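You operate a simulated robot arm through the tools that you are given. There is no shell and no other tool. Be economical: measure what you need, move in short steps, check, and stop when the job is done.

You run a simulated robot arm. Do the job below in one go: nothing can be reset, and whatever is moved stays where it is left.

## Task
Take the large red carton and leave it on the grey round plate. Fetch the bottle labelled "cleaner" from the top of the wooden table and stand it on the top of the pick-up table. Take the blue striped bag and put it on the red tray. Take the green paper cup and leave it on top of the yellow reel. Take the red reel on the top of the steel table and put it away on the top of the corner shelf. Take the silver roll and put it on the upper shelf under the baskets. Take the pink paper case on the top of the wooden table and put it away on the top of the steel table. Open the lid of the green tea tin. Any order will do. Set down upright: large red carton, bottle, blue striped bag.

The check looks at the end state, three seconds after you hand in, the way a careful person would. Anything else that was tipped, shoved, dropped, spilled or broken makes it a failure. A push-on lid holds only when it is set on centred and level and pressed home; a screw cap is set on level and turned clockwise until tight.

## Robot
A 7-joint arm with a two-finger parallel gripper on a trunk, on a base that drives. Base frame: it is fixed to the floor where the robot stands at the start and does not move with it; the origin is under the middle of the robot, x ahead of it, y to its left, z up; the surface under the hand at the start is at about z = 840. Readings come in mm, degrees, newtons and seconds.
With the tool pointing down near the work surface it reaches from about 280 to 720 mm from the robot's upright axis, wherever it stands. Its first joint turns from -166.0 to 166.0 degrees. Places, roughly: blue striped bag [500, 0, 750]; cleaner bottle, frying oil bottle [500, -250, 1000]; green paper cup (6x6x5 cm) [-1500, -2100, 900]; grey round plate (18x18 cm) [-1700, -3260, 860]; large red carton [500, -250, 750]; lid of the green tea tin [1500, -1300, 1000]; pink paper case (9x9x4 cm) [600, 400, 800]; red reel (6x6x5 cm) [-1600, -1500, 900]; red tray (17x19x11 cm) [500, 300, 900]; silver roll (6x6x15 cm) [400, 500, 900]; top of the corner shelf (19x69 cm) [1560, -4980, 1800]; top of the pick-up table [-1600, 1000, 800]; top of the steel table [-1700, -2900, 900]; upper shelf under the baskets [3300, -3000, 500]; yellow reel (6x6x5 cm) [-1600, -1600, 900]. Payload 1.57 kg.
Tool frame: the origin (TCP) lies between the finger pads and is the grasp point; the fingertips stand 30 mm ahead of it; z points along the fingers, y is the line along which they close. The gripper opens to 80 mm. The fingers are 17 mm wide and 12 mm thick; the gripper's body (40 by 82 mm) begins 80 mm behind the TCP.
Orientation is told as [roll, pitch, yaw] about the base's x, y, z axes, in that order, counted from this pose: with the fingers straight down and closing along the base's y, the tool's x points along the base's -x, its y along +y and its z along -z.

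## Interface
- The arm moves only by the tool step_arm. Its argument "moves" is text: rows parted by semicolons, each of 7 numbers parted by spaces: the shift along the tool's x, y, z in mm, then the turn, a rotation vector about the tool's x, y, z in degrees, then the closure, from 0 (fully open) to 1 (shut). In form: tx ty tz rx ry rz grip; .... A call has 1 to 10 rows; each row shifts and turns the commanded pose from where the row before left it, along the tool's axes as they then stand. Rows are played at 5 a second. More than 50 mm and 8.6 degrees between two rows, or a gripper value outside its range, and nothing of the call is played. Where a pose cannot be reached the arm comes as near as it can. A force on the tool above 40 N (or 10 N above the force at the start of the call, whichever is more), or a blocked arm, ends the call early, and 0.2 s more pass. The fingers move at their own pace (about 72 mm/s each) and stop on an object; they squeeze with about 43 N. The grip force told is the motor's: it shows also when the fingers shut on nothing. Time passes only in rows, and 0.2 s behind the last, so rows that do not move let the fingers close. It gives the time, the measured TCP pose, the force on the tool (base axes), the opening and the grip force at its end, in the units of the frame above (readings bear some noise), with the torque about the TCP (base axes, N m) and any sound that the robot's microphone picked up.
- Cameras (640 x 400 px; columns grow to the right, rows downward): "scene" is now at [2.6, 124.1, 1563.2]; the picture's right is [-0.18, -0.98, 0.00], its down [-0.66, 0.12, -0.75] and it looks along [0.73, -0.13, -0.67] (base axes); focal length 281 px, centre (320, 200). "wrist" rides on the gripper at [72, -7, -122] in the tool frame; the picture's right is [0.09, 1.00, 0.00], its down [-0.84, 0.08, -0.54] and it looks along [-0.54, 0.05, 0.84] (tool axes); focal length 238 px, centre (320, 200). There is no depth. A picture from a camera that has moved, and an enlarged one, comes with that camera's place and axes in the base frame and with its lens.
- grab_frame(camera): a new picture of that camera. The clock stands still meanwhile.
- slide_trunk(by): slides the trunk up (or, below 0, down) by that many mm; the arm and the scene camera ride with it, the base frame stays. It gives what a move gives, with no picture.
- steer(legs): drives the robot by 1 to 6 legs, each [ahead, left, turn to the left] in mm, mm and degrees, along the robot's own axes; the way and the turn of a leg run together, so that a leg with both is an arc; at most 1500 mm and 180 degrees a leg. The arm and the cameras ride along, it lands a little off, and it stops where it bumps. It gives what a move gives.
- aim_head(pan, tilt): turns the head with the scene camera to pan (to the left, within 86 degrees either way) and tilt (down, from -29 to 69), counted from straight ahead of the robot. It gives what a move gives.
- inspect(camera, box): a new picture of the part [left, top, right, bottom] of that camera's present view, enlarged. The clock stands still meanwhile.
- job_done(): hands the job in; it is judged then, once.

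Work in short steps. Places have to be worked out from the pictures, the camera data and where the tool is seen: move nearer, look again, correct. Check each grasp and each placing, and mend what went wrong. You have 217 turns and 218 pictures in all, those below and enlarged ones among them. Open the gripper and draw the arm clear of the work before you hand the job in, unless the task says otherwise; then end with one line.

The tools are called after ">>>" as name(argument=value, ...) on one line, values as JSON. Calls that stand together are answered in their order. step_arm: Moves the arm, as the interface text tells. Its arguments: {"type":"object","properties":{"moves":{"type":"string"}},"required":["moves"]} The other tools are called the same way: slide_trunk (by) slides the trunk up or down; steer (legs) drives the base; aim_head (pan, tilt) turns the head that bears the scene camera; grab_frame (camera) takes a picture; inspect (camera, box) takes an enlarged picture of a part of a camera's view; job_done () hands the job in.

At the start:

```text
t: 0.0
ee_pos: [375.3, -2.8, 1241.9]
tcp_rot: [0.0, 0.0, 0.0]
force: [0.4, 0.4, 0.2]
torque: [-0.02, -0.04, -0.02]
grip_width: 80.1
gripper_force: 0.0
trunk travel left (down, up): [-375.0, 105.0]
robot x, y, heading: [-0.2, -1.0, -0.0]
head pan, tilt: [-10.1, 41.8]
```

scene: 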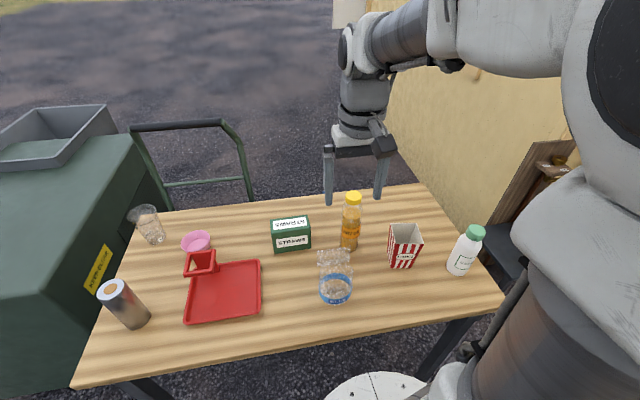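
wrist: 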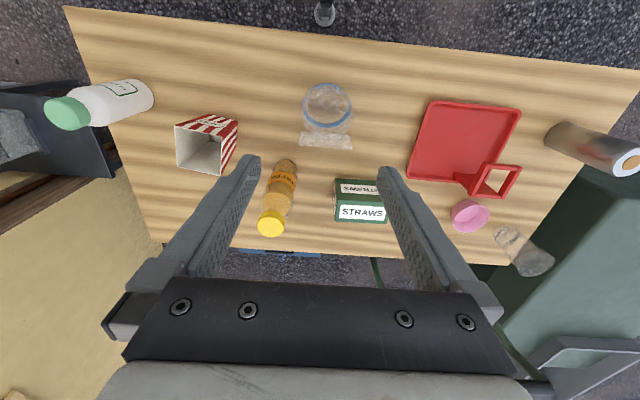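

The wooden table is in front with the carton, bottles, bag, tray, pink case and silver roll. I enlarge the views to tell the items apart.

>>> inspect(camera="scene", box=[260, 180, 500, 330])

>>> inspect(camera="scene", box=[80, 190, 320, 340])

```text
2.67 times, centred on (380, 255) of scene
camera zoom: at [2.6, 124.1, 1563.2], right [-0.18, -0.98, 0.0], down [-0.66, 0.12, -0.75], along [0.73, -0.13, -0.67], focal length 750 px, centre (160, 53)
```

zoom: 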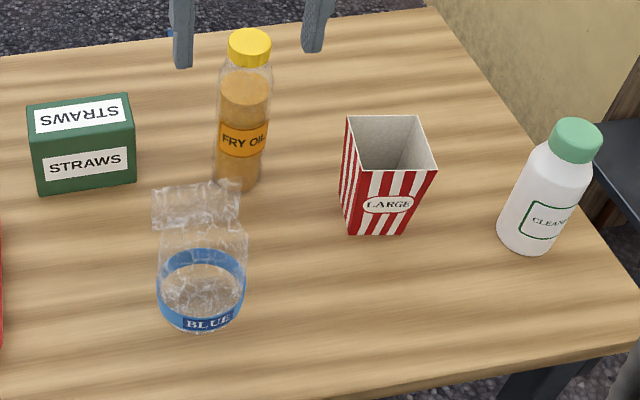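

```text
2.67 times, centred on (200, 265) of scene
camera zoom: at [2.6, 124.1, 1563.2], right [-0.18, -0.98, 0.0], down [-0.66, 0.12, -0.75], along [0.73, -0.13, -0.67], focal length 750 px, centre (640, 27)
```

zoom: 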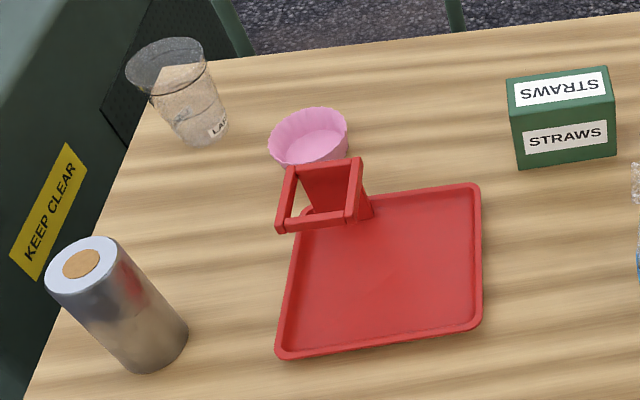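

I survey the room by turning the head before touching anything.

>>> aim_head(pan=-80, tilt=15)

>>> grab_frame(camera="scene")

>>> aim_head(pan=80, tilt=15)

>>> grab_frame(camera="scene")

>>> aim_head(pan=0, tilt=45)

>>> grab_frame(camera="scene")

```text
t: 1.4
ee_pos: [375.6, -3.7, 1242.1]
tcp_rot: [0.0, 0.0, 0.0]
force: [-0.8, 0.7, 0.0]
torque: [0.01, 0.01, -0.02]
grip_width: 80.1
gripper_force: 0.1
trunk travel left (down, up): [-375.0, 105.0]
robot x, y, heading: [0.3, 0.7, 0.0]
head pan, tilt: [-80.0, 15.0]
```

```text
213 pictures are left
camera scene: at [-63.6, 46.8, 1605.3], right [-0.98, -0.17, 0.0], down [-0.05, 0.26, -0.97], along [0.17, -0.95, -0.26], focal length 281 px, centre (320, 200)
```

scene: 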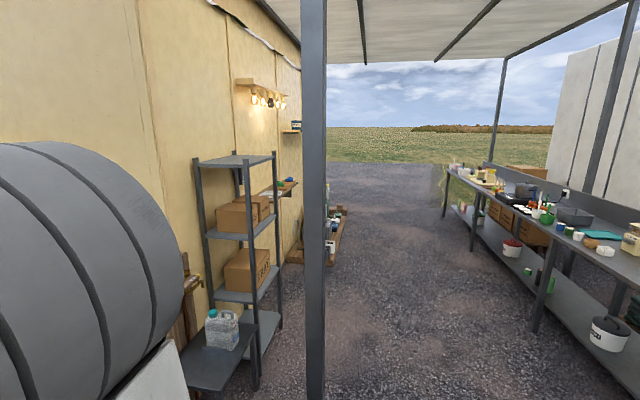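

```text
t: 3.9
ee_pos: [375.3, -3.4, 1242.2]
tcp_rot: [0.0, 0.0, 0.0]
force: [-0.5, -0.2, 0.3]
torque: [-0.02, 0.01, 0.01]
grip_width: 80.2
gripper_force: 0.1
trunk travel left (down, up): [-375.0, 105.0]
robot x, y, heading: [1.4, -0.6, -0.1]
head pan, tilt: [80.0, 15.0]
```

```text
212 pictures are left
camera scene: at [-63.6, 230.8, 1605.4], right [0.98, -0.17, 0.0], down [-0.05, -0.25, -0.97], along [0.17, 0.95, -0.26], focal length 281 px, centre (320, 200)
```

scene: 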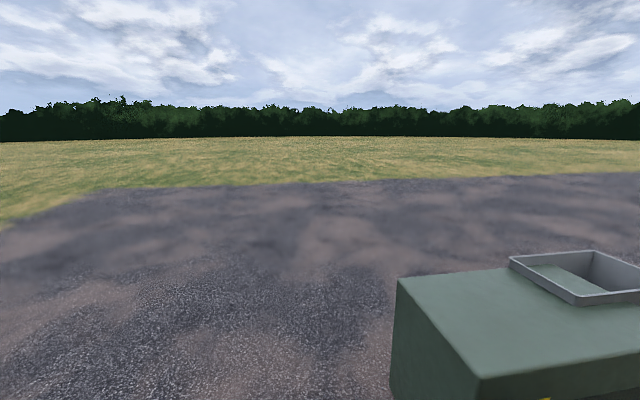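

```text
t: 5.4
ee_pos: [375.6, -3.4, 1242.1]
tcp_rot: [0.1, 0.1, 0.0]
force: [-0.2, 0.1, -0.6]
torque: [0.02, 0.0, 0.02]
grip_width: 80.2
gripper_force: 0.0
trunk travel left (down, up): [-375.0, 105.0]
robot x, y, heading: [1.8, 3.4, 0.2]
head pan, tilt: [0.0, 45.0]
```

```text
211 pictures are left
camera scene: at [1.4, 138.9, 1558.6], right [0.0, -1.0, 0.0], down [-0.71, 0.0, -0.71], along [0.71, 0.0, -0.71], focal length 281 px, centre (320, 200)
```

scene: 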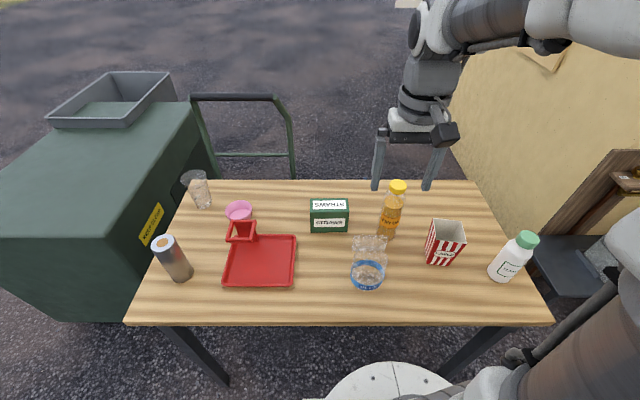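

The room is mapped roughly: a long steel bench to the right rear, a wall with shelves to the right. First the bag: I lower the open hand above it to see its crimp precisely.

>>> step_arm(moves="-8 2 45 0 0 0 0; -8 2 45 0 0 0 0; -8 3 40 0 0 0 0")

>>> grab_frame(camera="wrist")

>>> inspect(camera="scene", box=[200, 160, 440, 310])

```text
t: 6.2
ee_pos: [398.9, 2.9, 1114.4]
tcp_rot: [-0.1, 0.0, -0.1]
force: [0.1, 0.2, -0.1]
torque: [0.02, -0.01, 0.03]
grip_width: 79.7
gripper_force: 0.2
trunk travel left (down, up): [-375.0, 105.0]
robot x, y, heading: [2.3, -0.8, -0.0]
head pan, tilt: [0.0, 45.0]
```

```text
210 pictures are left
camera wrist: at [325.4, -3.2, 1233.9], right [-0.09, 1.0, 0.0], down [0.84, 0.08, 0.54], along [0.54, 0.05, -0.84], focal length 238 px, centre (320, 200)
```

wrist: 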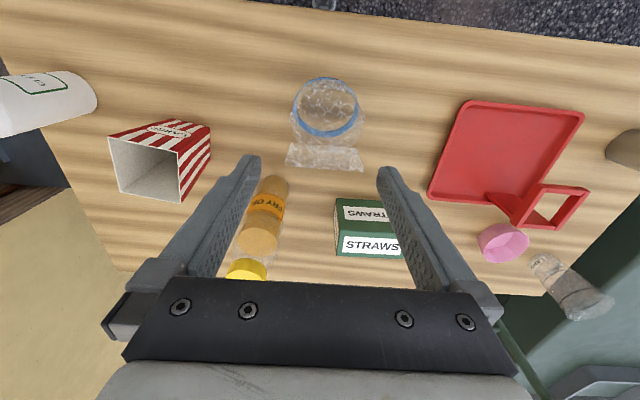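

```text
2.67 times, centred on (320, 235) of scene
camera zoom: at [1.6, 138.8, 1558.6], right [0.0, -1.0, 0.0], down [-0.71, 0.0, -0.71], along [0.71, 0.0, -0.71], focal length 750 px, centre (320, 107)
```

zoom: 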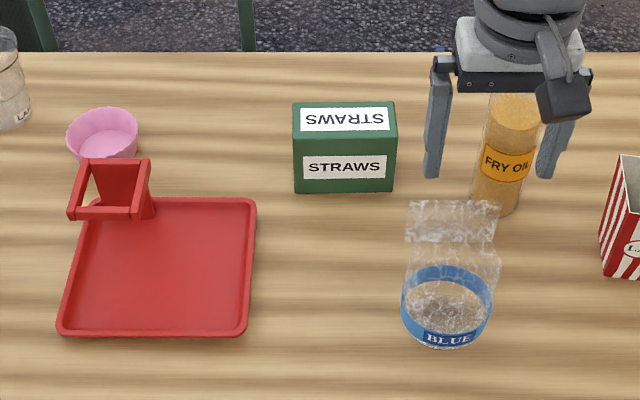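

Bag crimp sits at about (432, 12), top z≈997, wide along y and thin along x, so the fingers must close along x. I turn the tool 90° while moving above the crimp.

>>> step_arm(moves="-3 1 0 0 0 8.5 0; 0 0 0 0 0 8.5 0; 0 0 0 0 0 8.5 0; 0 0 0 0 0 8.5 0; 0 0 0 0 0 8.5 0; 0 0 0 0 0 8.5 0; 0 0 0 0 0 8.5 0; 0 0 0 0 0 8.5 0; 0 0 0 0 0 8.5 0; 0 0 0 0 0 8.5 0")

>>> step_arm(moves="0 0 0 0 0 5 0; 0 0 0 0 0 0 0")

>>> grab_frame(camera="wrist")

```text
t: 8.4
ee_pos: [401.8, 5.0, 1111.5]
tcp_rot: [0.0, 0.0, -85.1]
force: [0.1, 0.5, 0.0]
torque: [0.04, -0.03, -0.02]
grip_width: 80.1
gripper_force: 0.1
trunk travel left (down, up): [-375.0, 105.0]
robot x, y, heading: [-0.9, -0.8, -0.1]
head pan, tilt: [0.0, 45.0]
```

```text
t: 9.0
ee_pos: [403.5, 5.4, 1111.5]
tcp_rot: [-0.1, 0.0, -90.1]
force: [-0.9, -0.4, 0.2]
torque: [0.0, -0.01, 0.0]
grip_width: 79.9
gripper_force: 0.2
trunk travel left (down, up): [-375.0, 105.0]
robot x, y, heading: [0.3, 1.3, 0.0]
head pan, tilt: [0.0, 45.0]
```

```text
208 pictures are left
camera wrist: at [396.1, 76.9, 1231.6], right [1.0, 0.09, 0.0], down [0.08, -0.84, 0.54], along [0.05, -0.54, -0.84], focal length 238 px, centre (320, 200)
```

wrist: 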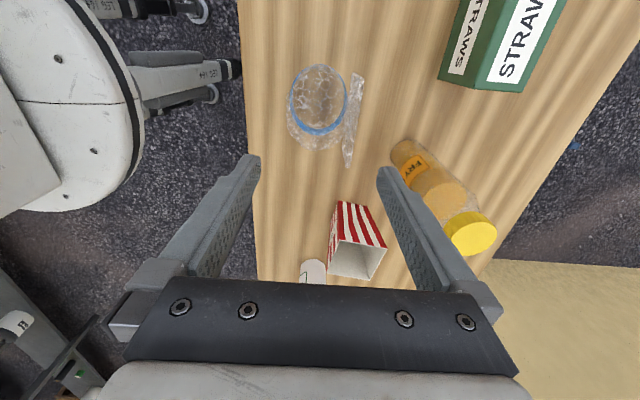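

From the side the crimp is at (437, 12) at z≈945–997. I descend onto it and close.

>>> step_arm(moves="7 34 0 0 0 0 0; 0 0 48 0 0 0 0; 0 0 48 0 0 0 0; 0 0 24 0 0 0 0; 0 0 0 0 0 0 0")

>>> grab_frame(camera="wrist")

>>> inspect(camera="scene", box=[200, 160, 440, 310])

```text
t: 10.2
ee_pos: [436.6, 12.3, 993.5]
tcp_rot: [0.1, 0.0, -90.0]
force: [-0.2, -0.1, 1.1]
torque: [0.02, -0.01, 0.0]
grip_width: 80.0
gripper_force: 0.1
trunk travel left (down, up): [-375.0, 105.0]
robot x, y, heading: [6.2, 1.3, -0.2]
head pan, tilt: [0.0, 45.0]
```

```text
207 pictures are left
camera wrist: at [430.6, 84.3, 1113.1], right [1.0, 0.09, 0.0], down [0.08, -0.84, 0.54], along [0.05, -0.54, -0.84], focal length 238 px, centre (320, 200)
```

wrist: 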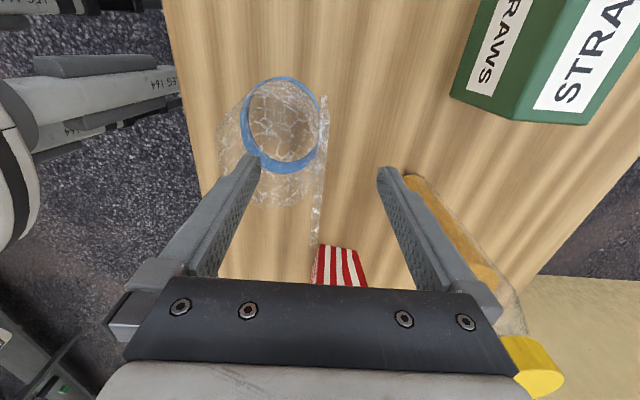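

```text
2.67 times, centred on (320, 235) of scene
camera zoom: at [1.4, 138.8, 1558.5], right [0.0, -1.0, 0.0], down [-0.71, 0.0, -0.71], along [0.71, 0.0, -0.71], focal length 750 px, centre (320, 107)
```

zoom: 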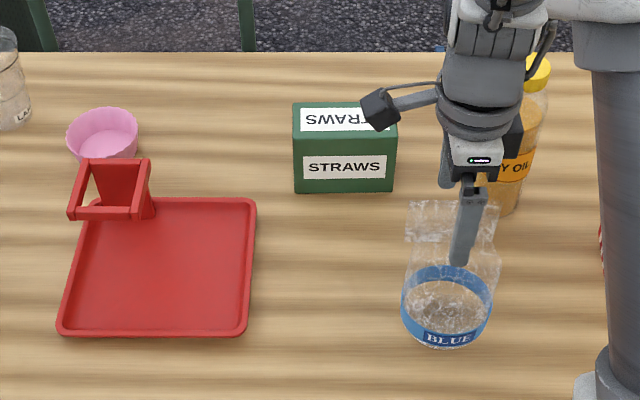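

The crimp runs between the fingers. I go down 18 mm and close.

>>> step_arm(moves="0 0 9 0 0 0 0; 0 0 9 0 0 0 0; 0 0 0 0 0 0 0.5; 0 0 0 0 0 0 1; 0 0 0 0 0 0 1; 0 0 0 0 0 0 1; 0 0 0 0 0 0 1")

>>> grab_frame(camera="wrist")

```text
t: 11.8
ee_pos: [437.1, 12.0, 973.6]
tcp_rot: [0.1, 0.0, -90.0]
force: [-1.1, 0.5, 0.6]
torque: [0.07, 0.17, 0.03]
grip_width: 6.8
gripper_force: 26.3
trunk travel left (down, up): [-375.0, 105.0]
robot x, y, heading: [1.2, -0.3, -0.0]
head pan, tilt: [0.0, 45.0]
```

```text
205 pictures are left
camera wrist: at [430.0, 84.5, 1093.7], right [1.0, 0.09, 0.0], down [0.08, -0.84, 0.54], along [0.05, -0.54, -0.84], focal length 238 px, centre (320, 200)
```

wrist: 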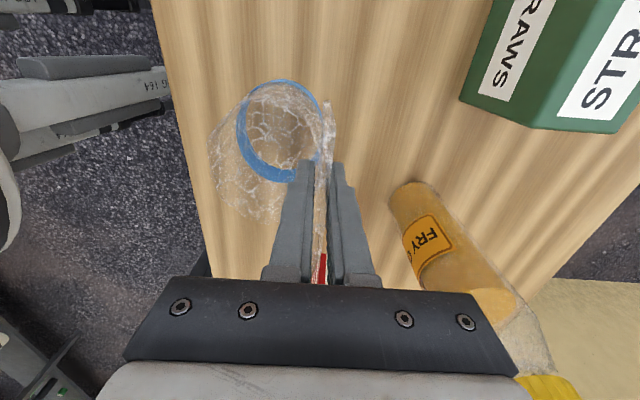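

Gripped on the crimp (6.8 mm). I lift 80 mm and check how it hangs.

>>> step_arm(moves="0 0 -20 0 0 0 1; 0 0 -30 0 0 0 1; 0 0 -30 0 0 0 1; 0 0 0 0 0 0 1")

>>> inspect(camera="scene", box=[200, 160, 440, 310])

>>> grab_frame(camera="wrist")

```text
t: 12.8
ee_pos: [439.1, 10.0, 1054.8]
tcp_rot: [0.0, 0.0, -90.1]
force: [-0.4, 0.3, -0.4]
torque: [-0.01, -0.06, 0.03]
grip_width: 6.9
gripper_force: 26.4
trunk travel left (down, up): [-375.0, 105.0]
robot x, y, heading: [-2.5, -3.1, -0.0]
head pan, tilt: [0.0, 45.0]
```

```text
2.67 times, centred on (320, 235) of scene
camera zoom: at [1.3, 138.8, 1558.5], right [0.0, -1.0, 0.0], down [-0.71, 0.0, -0.71], along [0.71, 0.0, -0.71], focal length 750 px, centre (320, 107)
```

zoom: 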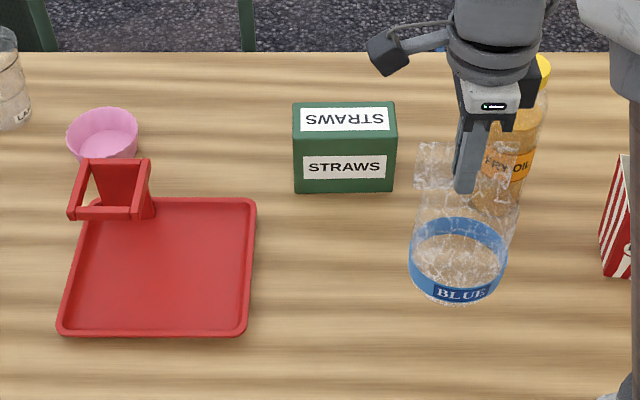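

```text
203 pictures are left
camera wrist: at [430.7, 82.4, 1174.0], right [1.0, 0.09, 0.0], down [0.08, -0.84, 0.54], along [0.05, -0.54, -0.84], focal length 238 px, centre (320, 200)
```

wrist: 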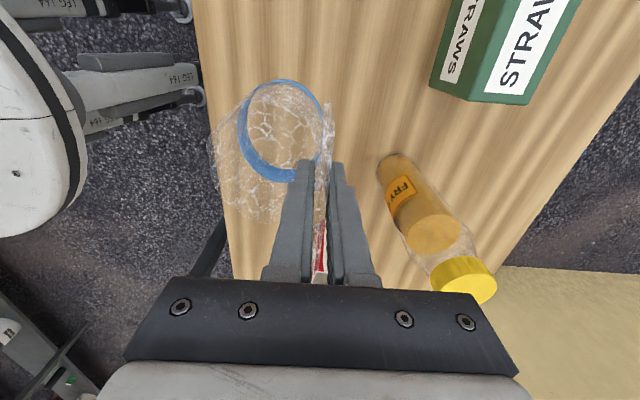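

The bag hangs upright; its body sits about 38 mm nearer the robot than the crimp. The tray spans x 385–564, y 217–409 with a holder at y>320, so I carry the crimp to (488, 262).

>>> step_arm(moves="42 0 0 0 0 0 1; 42 0 0 0 0 0 1; 42 0 0 0 0 0 1; 42 0 0 0 0 0 1; 42 0 0 0 0 0 1; 42 0 0 0 0 0 1; 0 25 0 0 0 0 1; 0 24 0 0 0 0 1; 0 0 25 0 0 0 1; 0 0 0 0 0 0 1")

>>> inspect(camera="scene", box=[160, 160, 400, 310])

>>> grab_frame(camera="wrist")

```text
t: 15.0
ee_pos: [487.1, 264.7, 1030.7]
tcp_rot: [0.0, 0.0, -90.0]
force: [0.2, -0.1, -1.5]
torque: [-0.02, -0.05, 0.0]
grip_width: 7.0
gripper_force: 26.7
trunk travel left (down, up): [-375.0, 105.0]
robot x, y, heading: [0.9, -2.7, 0.1]
head pan, tilt: [0.0, 45.0]
```

```text
2.67 times, centred on (280, 235) of scene
camera zoom: at [1.5, 138.9, 1558.5], right [0.0, -1.0, 0.0], down [-0.71, 0.0, -0.71], along [0.71, 0.0, -0.71], focal length 750 px, centre (427, 107)
```

zoom: 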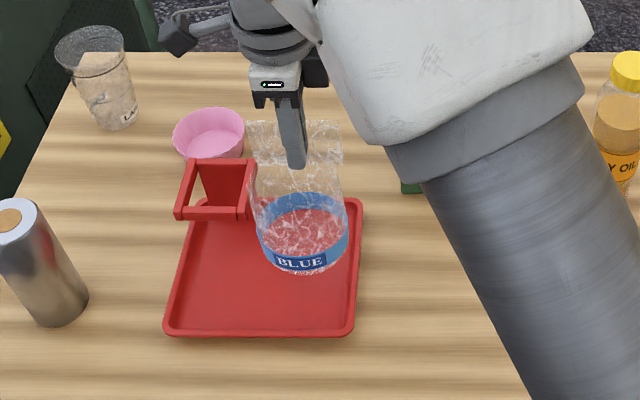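

```text
201 pictures are left
camera wrist: at [479.7, 337.7, 1150.3], right [1.0, 0.09, 0.0], down [0.08, -0.84, 0.54], along [0.05, -0.54, -0.84], focal length 238 px, centre (320, 200)
```

wrist: 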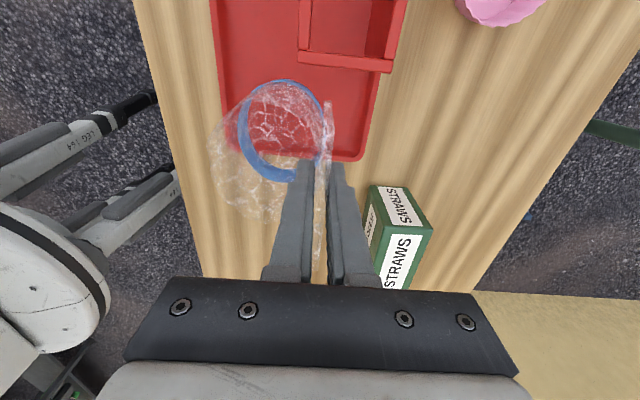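

Body is over the tray with about 7 mm spare to the right edge, clear of the holder. I lower gently until it touches.

>>> step_arm(moves="0 0 20 0 0 0 1; 0 0 18 0 0 0 1; 0 0 6 0 0 0 1; 0 0 4 0 0 0 1; 0 0 0 0 0 0 1")

>>> grab_frame(camera="wrist")

>>> inspect(camera="scene", box=[160, 160, 400, 310])

```text
t: 16.2
ee_pos: [486.5, 266.7, 980.0]
tcp_rot: [0.0, 0.0, -90.0]
force: [0.8, 0.7, -0.5]
torque: [0.04, -0.01, 0.05]
grip_width: 6.8
gripper_force: 26.4
trunk travel left (down, up): [-375.0, 105.0]
robot x, y, heading: [-0.5, 1.9, -0.2]
head pan, tilt: [0.0, 45.0]
```

```text
200 pictures are left
camera wrist: at [479.0, 337.0, 1100.0], right [1.0, 0.09, 0.0], down [0.08, -0.84, 0.54], along [0.05, -0.54, -0.84], focal length 238 px, centre (320, 200)
```

wrist: 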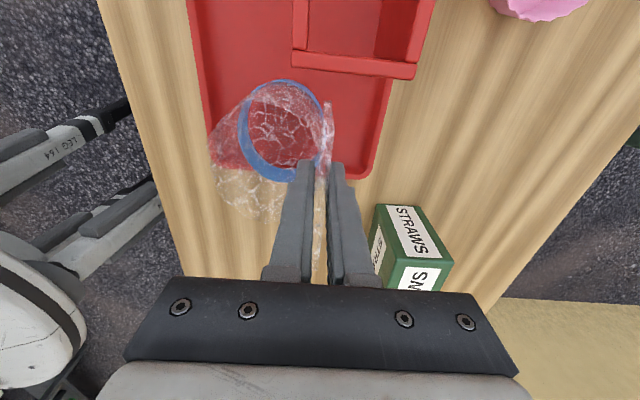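

```text
2.67 times, centred on (280, 235) of scene
camera zoom: at [1.5, 138.8, 1558.5], right [0.0, -1.0, 0.0], down [-0.71, 0.0, -0.71], along [0.71, 0.0, -0.71], focal length 750 px, centre (427, 107)
```

zoom: 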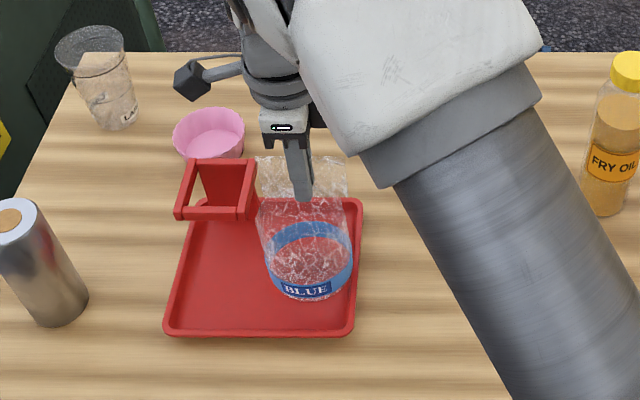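

No contact yet. I shift 4 mm left away from the lip and continue down in small steps.

>>> step_arm(moves="4 0 2 0 0 0 1; 0 0 3 0 0 0 1; 0 0 2 0 0 0 1; 0 0 0 0 0 0 1")

```text
t: 17.2
ee_pos: [487.0, 267.7, 975.7]
tcp_rot: [0.0, 0.1, -90.0]
force: [6.0, -1.4, 14.3]
torque: [0.08, 0.26, -0.02]
grip_width: 7.3
gripper_force: 26.2
trunk travel left (down, up): [-375.0, 105.0]
robot x, y, heading: [1.7, 2.8, -0.2]
head pan, tilt: [0.0, 45.0]
```

Contact (14 N). I ease up 1.5 mm, open partway, and look.

>>> step_arm(moves="0 0 -1.5 0 0 0 1; 0 0 0 0 0 0 0.8; 0 0 0 0 0 0 0.6; 0 0 0 0 0 0 0.6")

>>> inspect(camera="scene", box=[160, 160, 400, 310])

>>> grab_frame(camera="wrist")

```text
t: 18.2
ee_pos: [486.2, 266.7, 974.6]
tcp_rot: [-0.1, 0.0, -89.9]
force: [0.1, 0.0, 0.3]
torque: [0.03, -0.02, -0.01]
grip_width: 31.7
gripper_force: 0.1
trunk travel left (down, up): [-375.0, 105.0]
robot x, y, heading: [1.3, 2.3, 0.4]
head pan, tilt: [0.0, 45.0]
```

```text
2.67 times, centred on (280, 235) of scene
camera zoom: at [1.4, 138.8, 1558.5], right [0.0, -1.0, 0.0], down [-0.71, 0.0, -0.71], along [0.71, 0.0, -0.71], focal length 750 px, centre (427, 107)
```

zoom: 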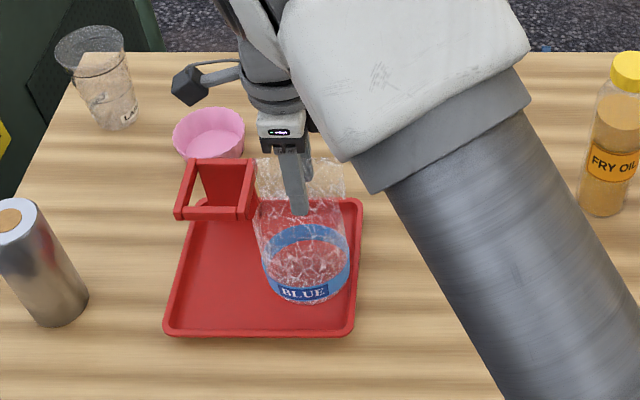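

```text
197 pictures are left
camera wrist: at [478.7, 339.8, 1094.6], right [1.0, 0.09, 0.0], down [0.08, -0.84, 0.54], along [0.05, -0.54, -0.84], focal length 238 px, centre (320, 200)
```

wrist: 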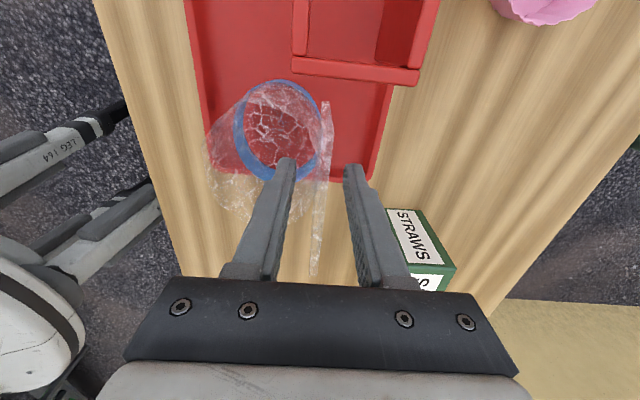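

The bag stands on the tray. I open, rise clear, and move toward the cleaner bottle at about (423, -373).

>>> step_arm(moves="0 0 -45 0 0 0 0.6; 0 0 -45 0 0 0 0.6; 0 0 -45 0 0 0 0; -40 0 -45 0 0 0 0; -48 -5 0 0 0 0 0; -48 -5 0 0 0 0 0; -48 -5 0 0 0 0 0; -48 -5 0 0 0 0 0; -48 -5 0 0 0 0 0; -48 -5 0 0 0 0 0")

>>> step_arm(moves="-48 -5 0 0 0 0 0; -48 -5 0 0 0 0 0; -48 -5 0 0 0 0 0; -48 -5 0 0 0 0 0; -48 -5 0 0 0 0 0; -30 -5 0 0 0 0 0; 0 0 0 0 0 0 0")

>>> grab_frame(camera="wrist")

>>> grab_frame(camera="scene")

```text
refused: row 4 steps farther than a row can; nothing moved
```

```text
t: 19.8
ee_pos: [457.0, -2.9, 976.7]
tcp_rot: [0.1, 0.0, -89.9]
force: [0.0, 0.2, 0.1]
torque: [-0.01, -0.02, -0.02]
grip_width: 80.1
gripper_force: 0.1
trunk travel left (down, up): [-375.0, 105.0]
robot x, y, heading: [0.1, 0.3, 0.1]
head pan, tilt: [0.0, 45.0]
```

```text
196 pictures are left
camera wrist: at [449.6, 69.0, 1096.8], right [1.0, 0.09, 0.0], down [0.08, -0.84, 0.54], along [0.05, -0.54, -0.84], focal length 238 px, centre (320, 200)
```

wrist: 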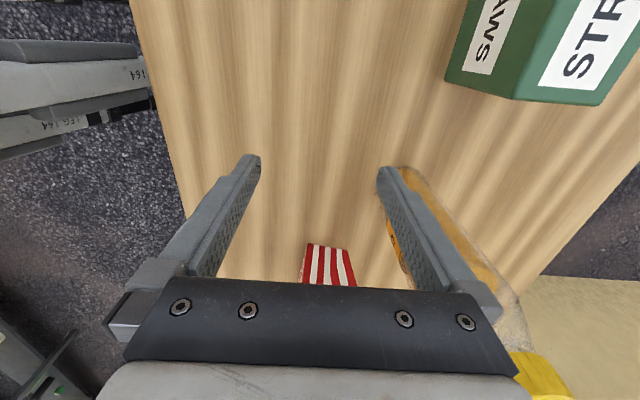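

```text
195 pictures are left
camera scene: at [1.4, 138.7, 1558.6], right [0.0, -1.0, 0.0], down [-0.71, 0.0, -0.71], along [0.71, 0.0, -0.71], focal length 281 px, centre (320, 200)
```

scene: 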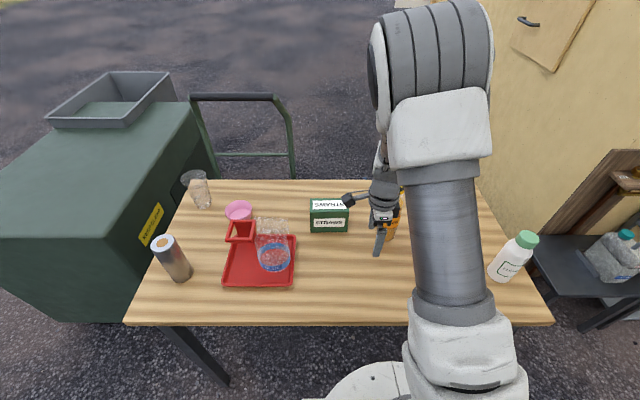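

The first call was refused and the second ran at low height; nothing was touched and the bag still stands. I now rise straight up before moving on.

>>> step_arm(moves="0 0 -45 0 0 0 0; 0 0 -45 0 0 0 0; 0 0 -45 0 0 0 0; 0 0 -40 0 0 0 0; 0 0 0 0 0 0 0")

>>> inspect(camera="scene", box=[360, 160, 600, 310])

```text
t: 21.0
ee_pos: [457.5, -2.0, 1149.5]
tcp_rot: [0.0, 0.0, -90.0]
force: [-1.1, 0.3, 0.2]
torque: [0.01, 0.0, 0.02]
grip_width: 80.0
gripper_force: 0.2
trunk travel left (down, up): [-375.0, 105.0]
robot x, y, heading: [2.3, -0.7, 0.0]
head pan, tilt: [0.0, 45.0]
```

```text
2.67 times, centred on (480, 235) of scene
camera zoom: at [1.3, 138.8, 1558.5], right [0.0, -1.0, 0.0], down [-0.71, 0.0, -0.71], along [0.71, 0.0, -0.71], focal length 750 px, centre (-107, 107)
```

zoom: 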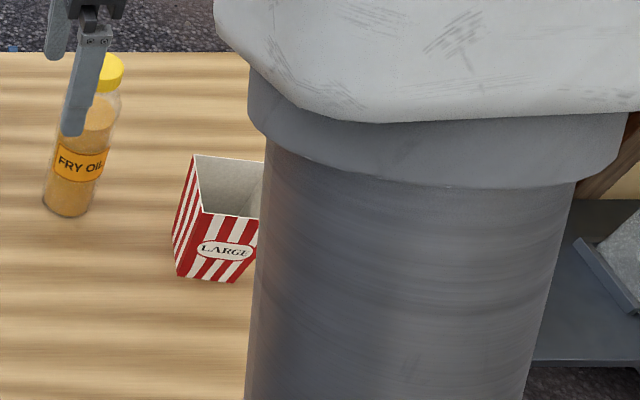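

Clear of everything; I move above the cleaner bottle.

>>> step_arm(moves="-47 -5 0 0 0 0 0; -47 -5 0 0 0 0 0; -47 -5 0 0 0 0 0; -47 -5 0 0 0 0 0; -47 -5 0 0 0 0 0; -47 -5 0 0 0 0 0; -40 -5 0 0 0 0 0; 0 0 0 0 0 0 0")

>>> grab_frame(camera="wrist")

```text
t: 22.8
ee_pos: [421.3, -326.4, 1150.1]
tcp_rot: [0.0, 0.0, -90.1]
force: [0.5, -0.1, 0.2]
torque: [0.03, 0.01, 0.02]
grip_width: 80.0
gripper_force: 0.0
trunk travel left (down, up): [-375.0, 105.0]
robot x, y, heading: [-0.6, -2.6, 0.0]
head pan, tilt: [0.0, 45.0]
```

```text
193 pictures are left
camera wrist: at [414.1, -254.3, 1269.9], right [1.0, 0.09, 0.0], down [0.08, -0.84, 0.54], along [0.05, -0.54, -0.84], focal length 238 px, centre (320, 200)
```

wrist: 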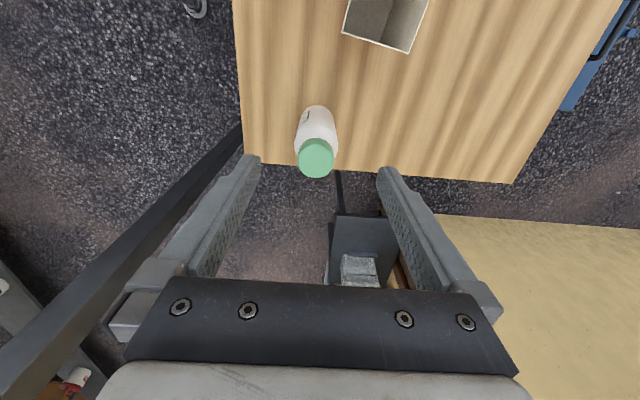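

Bottle axis ≈ (419, -363). I go over it and down to just above the cap, then look.

>>> step_arm(moves="-37 -2 0 0 0 0 0; 0 0 45 0 0 0 0; 0 0 45 0 0 0 0; 0 0 15 0 0 0 0; 0 0 0 0 0 0 0")

>>> grab_frame(camera="wrist")

>>> aim_head(pan=-30, tilt=45)

>>> grab_frame(camera="scene")

```text
t: 24.0
ee_pos: [419.8, -361.5, 1045.1]
tcp_rot: [0.0, 0.0, -90.0]
force: [0.1, -1.0, 0.2]
torque: [0.03, -0.04, 0.02]
grip_width: 80.0
gripper_force: 0.0
trunk travel left (down, up): [-375.0, 105.0]
robot x, y, heading: [3.2, -0.7, -0.2]
head pan, tilt: [0.0, 45.0]
```

```text
192 pictures are left
camera wrist: at [412.6, -289.3, 1164.1], right [1.0, 0.09, 0.0], down [0.08, -0.84, 0.54], along [0.05, -0.54, -0.84], focal length 238 px, centre (320, 200)
```

wrist: 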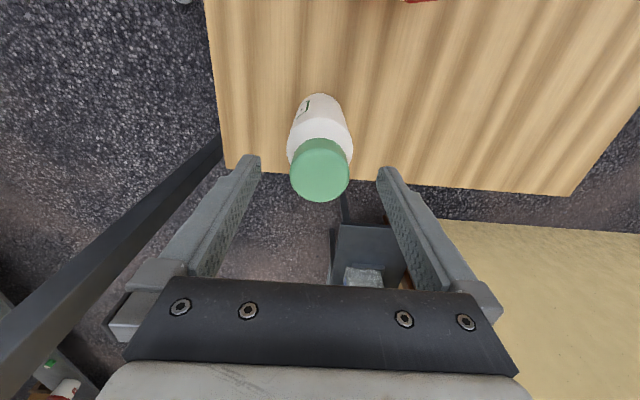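

```text
t: 24.9
ee_pos: [419.9, -362.0, 1043.9]
tcp_rot: [0.0, 0.0, -90.0]
force: [0.1, -1.1, 0.1]
torque: [0.01, 0.01, 0.0]
grip_width: 80.4
gripper_force: 0.1
trunk travel left (down, up): [-375.0, 105.0]
robot x, y, heading: [-0.5, -2.9, 0.1]
head pan, tilt: [-30.0, 45.0]
```

```text
191 pictures are left
camera scene: at [-9.4, 98.2, 1558.5], right [-0.5, -0.87, 0.0], down [-0.61, 0.35, -0.71], along [0.61, -0.35, -0.71], focal length 281 px, centre (320, 200)
```

scene: 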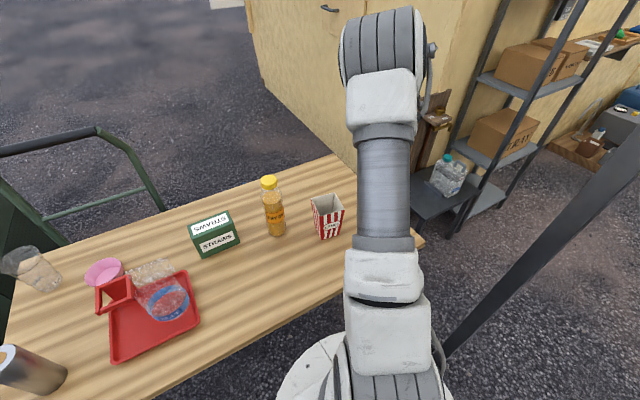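

Cap confirmed at (420, -366), top z≈1004. I descend to z≈932 around the body and close. I also note the canopy post at roughly (85, -700).

>>> step_arm(moves="-3 0 30 0 0 0 0; 0 0 40 0 0 0 0; 0 0 38 0 0 0 0; 0 0 4 0 0 0 0; 0 0 0 0 0 0 0.5; 0 0 0 0 0 0 1; 0 0 0 0 0 0 1; 0 0 0 0 0 0 1")

>>> grab_frame(camera="wrist")

```text
t: 26.8
ee_pos: [419.7, -363.8, 935.3]
tcp_rot: [0.4, -0.2, -90.0]
force: [9.1, -1.1, 37.7]
torque: [-0.1, 0.29, -0.04]
grip_width: 58.9
gripper_force: 43.2
trunk travel left (down, up): [-375.0, 105.0]
robot x, y, heading: [-0.4, -3.6, 0.0]
head pan, tilt: [-30.0, 45.0]
```

```text
190 pictures are left
camera wrist: at [411.6, -290.5, 1055.2], right [1.0, 0.09, 0.01], down [0.07, -0.83, 0.55], along [0.06, -0.54, -0.84], focal length 238 px, centre (320, 200)
```

wrist: 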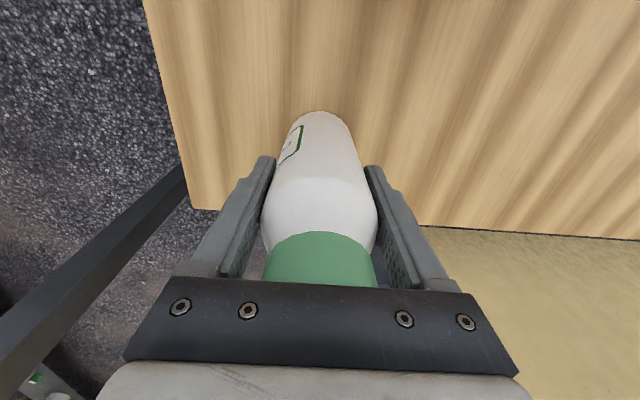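

Upward force 38 N suggests the palm touched the cap. I open, rise 6 mm, and close again.

>>> step_arm(moves="0 0 0 0 0 0 0; 0 0 -8 0 0 0 0; 0 0 0 0 0 0 0; 0 0 0 0 0 0 0.6; 0 0 0 0 0 0 1; 0 0 0 0 0 0 1; 0 0 0 0 0 0 1")

```text
t: 28.4
ee_pos: [416.5, -364.7, 939.8]
tcp_rot: [-0.1, 0.1, -90.0]
force: [-0.5, -0.3, -0.4]
torque: [0.02, -0.01, -0.02]
grip_width: 58.7
gripper_force: 43.5
trunk travel left (down, up): [-375.0, 105.0]
robot x, y, heading: [-1.5, 3.8, -0.3]
head pan, tilt: [-30.0, 45.0]
```

Firm grip, no residual force. I lift the bottle 200 mm and bring it in front of the robot.

>>> step_arm(moves="0 0 -15 0 0 0 1; 0 0 -45 0 0 0 1; 0 0 -45 0 0 0 1; 0 0 -45 0 0 0 1; 0 0 -45 0 0 0 1; 47 -10 0 0 0 0 1; 47 -10 0 0 0 0 1; 47 -10 0 0 0 0 1; 47 -10 0 0 0 0 1; 47 -10 0 0 0 0 1")

>>> step_arm(moves="47 0 0 0 0 0 1; 47 0 0 0 0 0 1; 30 0 0 0 0 0 1; 0 0 0 0 0 0 1")

>>> grab_frame(camera="wrist")

```text
t: 30.6
ee_pos: [371.6, -131.6, 1140.0]
tcp_rot: [0.0, 0.0, -90.1]
force: [0.8, 0.2, -3.3]
torque: [0.0, -0.02, -0.02]
grip_width: 58.4
gripper_force: 42.9
trunk travel left (down, up): [-375.0, 105.0]
robot x, y, heading: [-3.9, -0.5, -0.3]
head pan, tilt: [-30.0, 45.0]
```

```text
t: 31.6
ee_pos: [370.2, -6.0, 1137.6]
tcp_rot: [0.0, -0.1, -90.0]
force: [-0.6, 0.2, -4.0]
torque: [0.03, -0.01, -0.02]
grip_width: 58.6
gripper_force: 43.4
trunk travel left (down, up): [-375.0, 105.0]
robot x, y, heading: [-2.4, 0.7, -0.2]
head pan, tilt: [-30.0, 45.0]
```

```text
189 pictures are left
camera wrist: at [363.3, 66.2, 1257.4], right [1.0, 0.09, 0.0], down [0.08, -0.84, 0.54], along [0.05, -0.54, -0.84], focal length 238 px, centre (320, 200)
```

wrist: 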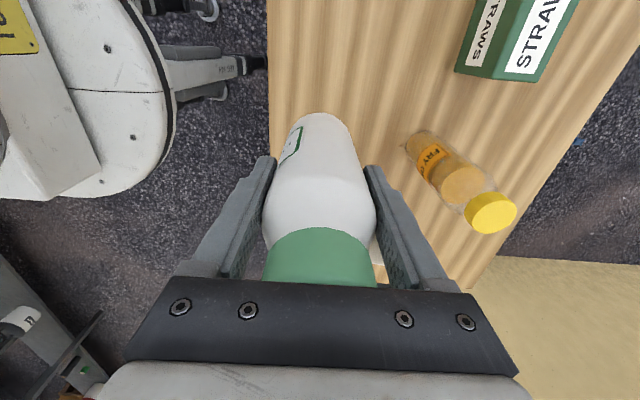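

Bottle held upright. I back away 500 mm, turn left 90°, and look for the pick-up table.

>>> steer(legs=[[-500, 0, 0], [0, 0, 120]])

>>> aim_head(pan=0, tilt=25)

>>> grab_frame(camera="scene")

```text
t: 42.1
ee_pos: [-688.9, 321.8, 1138.2]
tcp_rot: [-0.1, 0.0, 30.5]
force: [-0.5, -0.3, -3.5]
torque: [0.0, -0.02, -0.02]
grip_width: 58.3
gripper_force: 43.0
trunk travel left (down, up): [-375.0, 105.0]
robot x, y, heading: [-508.6, -4.3, 120.4]
head pan, tilt: [-30.0, 45.0]
```

```text
t: 43.1
ee_pos: [-689.5, 323.0, 1137.1]
tcp_rot: [0.1, 0.0, 30.6]
force: [0.0, 0.5, -3.2]
torque: [-0.03, 0.02, 0.05]
grip_width: 58.4
gripper_force: 42.9
trunk travel left (down, up): [-375.0, 105.0]
robot x, y, heading: [-505.2, -1.6, 120.4]
head pan, tilt: [0.0, 25.0]
```

```text
188 pictures are left
camera scene: at [-633.4, -62.2, 1589.1], right [0.86, 0.51, 0.0], down [0.21, -0.36, -0.91], along [-0.46, 0.78, -0.42], focal length 281 px, centre (320, 200)
```

scene: 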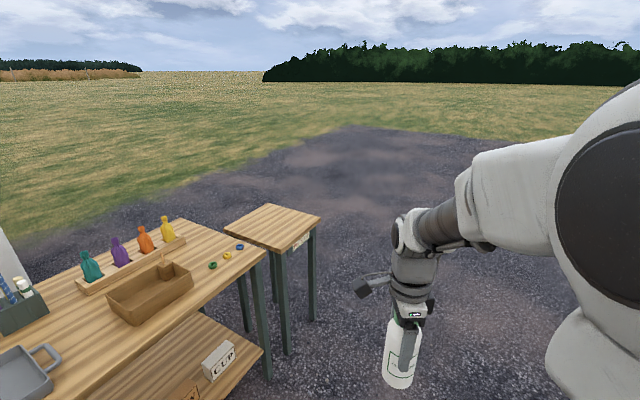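

The small square table at about (-1540, 970) matches the pick-up table. I check its label.

>>> inspect(camera="scene", box=[200, 190, 360, 290])

```text
4.00 times, centred on (280, 240) of scene
camera zoom: at [-633.4, -62.2, 1589.1], right [0.86, 0.51, 0.0], down [0.21, -0.36, -0.91], along [-0.46, 0.78, -0.42], focal length 1125 px, centre (480, 40)
```

zoom: 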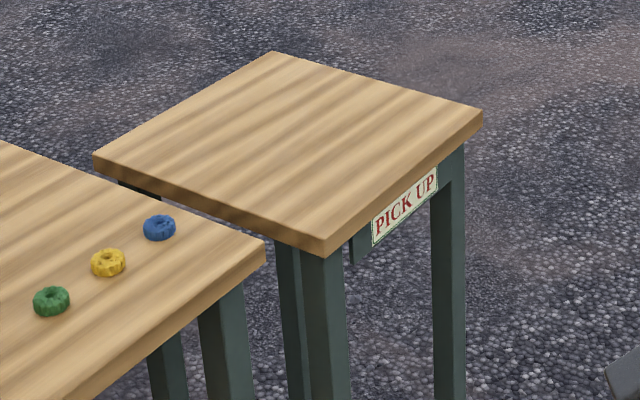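

The "PICK UP" table is empty, spanning x -1750…-1360, y 795…1190. I drive there and turn to face it.

>>> steer(legs=[[1100, 0, 0], [0, 0, 60]])

>>> aim_head(pan=0, tilt=45)

>>> grab_frame(camera="scene")

>>> grab_frame(camera="wrist")

```text
t: 50.5
ee_pos: [-1256.2, 1273.3, 1137.5]
tcp_rot: [-0.2, 0.0, 32.1]
force: [0.2, 1.0, -3.3]
torque: [-0.01, 0.0, 0.01]
grip_width: 58.4
gripper_force: 43.4
trunk travel left (down, up): [-375.0, 105.0]
robot x, y, heading: [-1068.9, 957.1, 121.9]
head pan, tilt: [0.0, 25.0]
stopped in leg 1: the robot was blocked; the commanded pose is now the measured one
```

```text
t: 51.3
ee_pos: [-1256.5, 1273.9, 1138.1]
tcp_rot: [-0.1, 0.0, 32.2]
force: [-0.2, -0.3, -2.9]
torque: [-0.02, -0.01, 0.02]
grip_width: 58.5
gripper_force: 42.7
trunk travel left (down, up): [-375.0, 105.0]
robot x, y, heading: [-1066.6, 957.9, 122.1]
head pan, tilt: [0.0, 45.0]
```

```text
186 pictures are left
camera scene: at [-1185.1, 882.9, 1558.6], right [0.85, 0.53, 0.0], down [0.37, -0.6, -0.71], along [-0.38, 0.6, -0.71], focal length 281 px, centre (320, 200)
```

scene: 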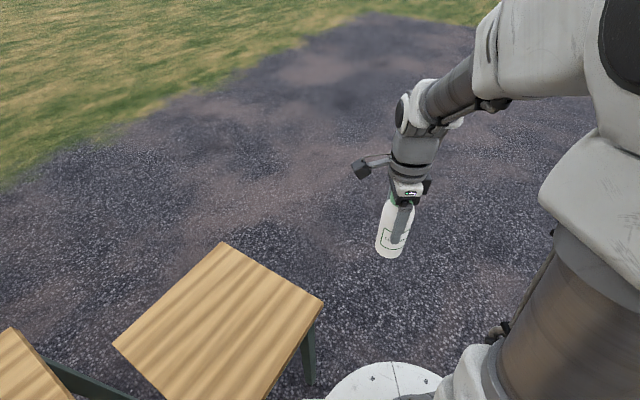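

```text
185 pictures are left
camera wrist: at [-1314.9, 1230.8, 1257.2], right [-0.61, 0.79, 0.0], down [0.67, 0.51, 0.54], along [0.43, 0.33, -0.84], focal length 238 px, centre (320, 200)
```

wrist: 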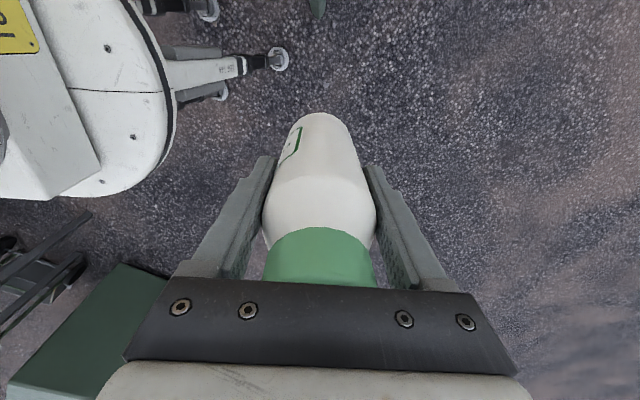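

The base bumped (likely the table's leg), but the table stayed put. The spot (-1490, 1010) is reachable from here, so I turn the hand and swing the bottle over the table at height.

>>> step_arm(moves="0 0 0 0 0 -8.5 1; 0 0 0 0 0 -8.5 1; 0 0 0 0 0 -8.5 1; 0 0 0 0 0 -8.5 1; 0 0 0 0 0 -8.5 1; 0 0 0 0 0 -8.5 1; 0 0 0 0 0 0 1")

>>> step_arm(moves="36 25 0 0 0 0 1; 36 25 0 0 0 0 1; 36 25 0 0 0 0 1; 36 25 0 0 0 0 1; 36 25 0 0 0 0 1; 36 25 0 0 0 0 1; 36 25 0 0 0 0 1; 36 25 0 0 0 0 1; 0 0 0 0 0 0 1")

>>> aim_head(pan=45, tilt=45)

>>> grab_frame(camera="scene")

```text
t: 52.9
ee_pos: [-1255.7, 1274.1, 1137.8]
tcp_rot: [0.0, 0.1, 83.3]
force: [-0.3, 0.3, -2.8]
torque: [-0.03, 0.03, 0.02]
grip_width: 58.4
gripper_force: 42.8
trunk travel left (down, up): [-375.0, 105.0]
robot x, y, heading: [-1066.6, 956.7, 122.0]
head pan, tilt: [0.0, 45.0]
```

```text
t: 54.9
ee_pos: [-1490.7, 1010.5, 1140.3]
tcp_rot: [-0.2, -0.1, 83.1]
force: [0.6, -0.7, -2.6]
torque: [-0.02, 0.0, -0.01]
grip_width: 58.3
gripper_force: 43.1
trunk travel left (down, up): [-375.0, 105.0]
robot x, y, heading: [-1064.7, 960.0, 121.9]
head pan, tilt: [0.0, 45.0]
```

```text
t: 56.0
ee_pos: [-1490.6, 1009.9, 1141.1]
tcp_rot: [-0.1, 0.0, 83.0]
force: [-0.4, -0.4, -3.4]
torque: [-0.04, -0.02, 0.0]
grip_width: 58.4
gripper_force: 43.1
trunk travel left (down, up): [-375.0, 105.0]
robot x, y, heading: [-1061.5, 955.5, 122.0]
head pan, tilt: [45.0, 45.0]
```

```text
184 pictures are left
camera scene: at [-1221.3, 832.2, 1558.5], right [0.23, 0.97, 0.0], down [0.69, -0.16, -0.71], along [-0.69, 0.16, -0.71], focal length 281 px, centre (320, 200)
```

scene: 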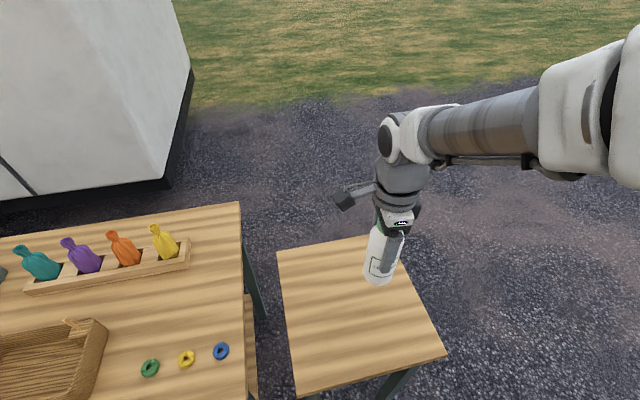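

The bottle is over the table, well inside. I lower to near contact, then in small steps.

>>> step_arm(moves="0 0 45 0 0 0 1; 0 0 45 0 0 0 1; 0 0 45 0 0 0 1; 0 0 45 0 0 0 1; 0 0 35 0 0 0 1; 0 0 0 0 0 0 1")

>>> grab_frame(camera="wrist")

```text
t: 57.4
ee_pos: [-1490.3, 1009.9, 924.9]
tcp_rot: [-0.1, 0.0, 83.1]
force: [-0.2, -1.6, -3.4]
torque: [-0.03, 0.03, 0.02]
grip_width: 58.3
gripper_force: 43.0
trunk travel left (down, up): [-375.0, 105.0]
robot x, y, heading: [-1069.7, 959.0, 122.0]
head pan, tilt: [45.0, 45.0]
```

```text
183 pictures are left
camera wrist: at [-1494.0, 938.9, 1045.0], right [-1.0, 0.03, 0.0], down [0.02, 0.84, 0.54], along [0.02, 0.54, -0.84], focal length 238 px, centre (320, 200)
```

wrist: 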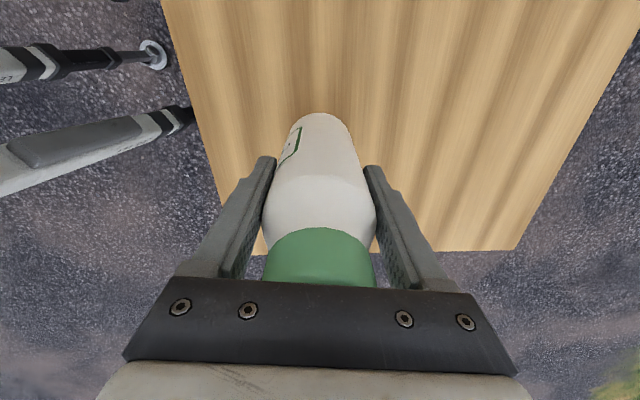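

Still hanging free (−3.4 N). I step down until the force changes.

>>> step_arm(moves="0 0 8 0 0 0 1; 0 0 6 0 0 0 1; 0 0 3 0 0 0 1; 0 0 2 0 0 0 1; 0 0 0 0 0 0 1")

```text
t: 58.6
ee_pos: [-1490.3, 1012.5, 904.6]
tcp_rot: [-0.1, 0.1, 83.1]
force: [-0.7, -0.5, -1.9]
torque: [-0.01, 0.0, -0.01]
grip_width: 58.4
gripper_force: 42.4
trunk travel left (down, up): [-375.0, 105.0]
robot x, y, heading: [-1063.9, 957.3, 122.0]
head pan, tilt: [45.0, 45.0]
```

>>> step_arm(moves="0 0 2 0 0 0 1; 0 0 2 0 0 0 1; 0 0 2 0 0 0 1; 0 0 0 0 0 0 1")

```text
t: 59.6
ee_pos: [-1490.6, 1011.6, 898.4]
tcp_rot: [0.0, 0.1, 83.1]
force: [3.4, 1.2, 14.2]
torque: [-0.16, -0.35, 0.05]
grip_width: 58.5
gripper_force: 42.9
trunk travel left (down, up): [-375.0, 105.0]
robot x, y, heading: [-1064.6, 957.6, 121.8]
head pan, tilt: [45.0, 45.0]
```

Contact at 14 N. I ease up 1.5 mm, release and rise.

>>> step_arm(moves="0 0 -1.5 0 0 0 1; 0 0 0 0 0 0 0.6; 0 0 0 0 0 0 0; 0 0 0 0 0 0 0; 0 0 -10 0 0 0 0; 0 0 -45 0 0 0 0; 0 0 -45 0 0 0 0; 0 0 -45 0 0 0 0; 0 0 -45 0 0 0 0; 0 0 0 0 0 0 0")

>>> grab_frame(camera="scene")

```text
t: 61.8
ee_pos: [-1488.8, 1011.7, 1087.8]
tcp_rot: [0.0, 0.0, 83.1]
force: [0.7, -1.0, -0.4]
torque: [0.0, 0.01, -0.03]
grip_width: 79.8
gripper_force: 0.2
trunk travel left (down, up): [-375.0, 105.0]
robot x, y, heading: [-1065.0, 957.0, 122.1]
head pan, tilt: [45.0, 45.0]
```

```text
182 pictures are left
camera scene: at [-1220.8, 832.1, 1558.6], right [0.22, 0.97, 0.0], down [0.69, -0.16, -0.71], along [-0.69, 0.16, -0.71], focal length 281 px, centre (320, 200)
```

scene: 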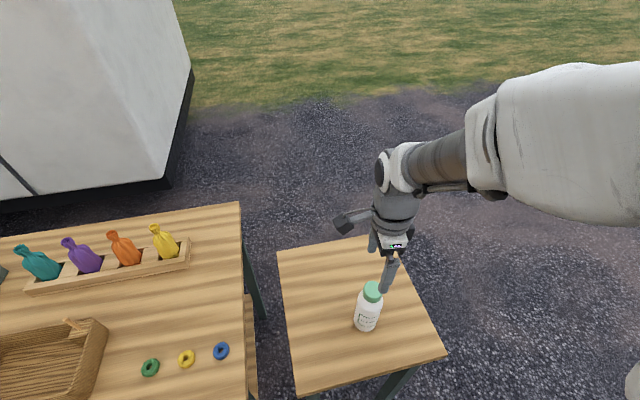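

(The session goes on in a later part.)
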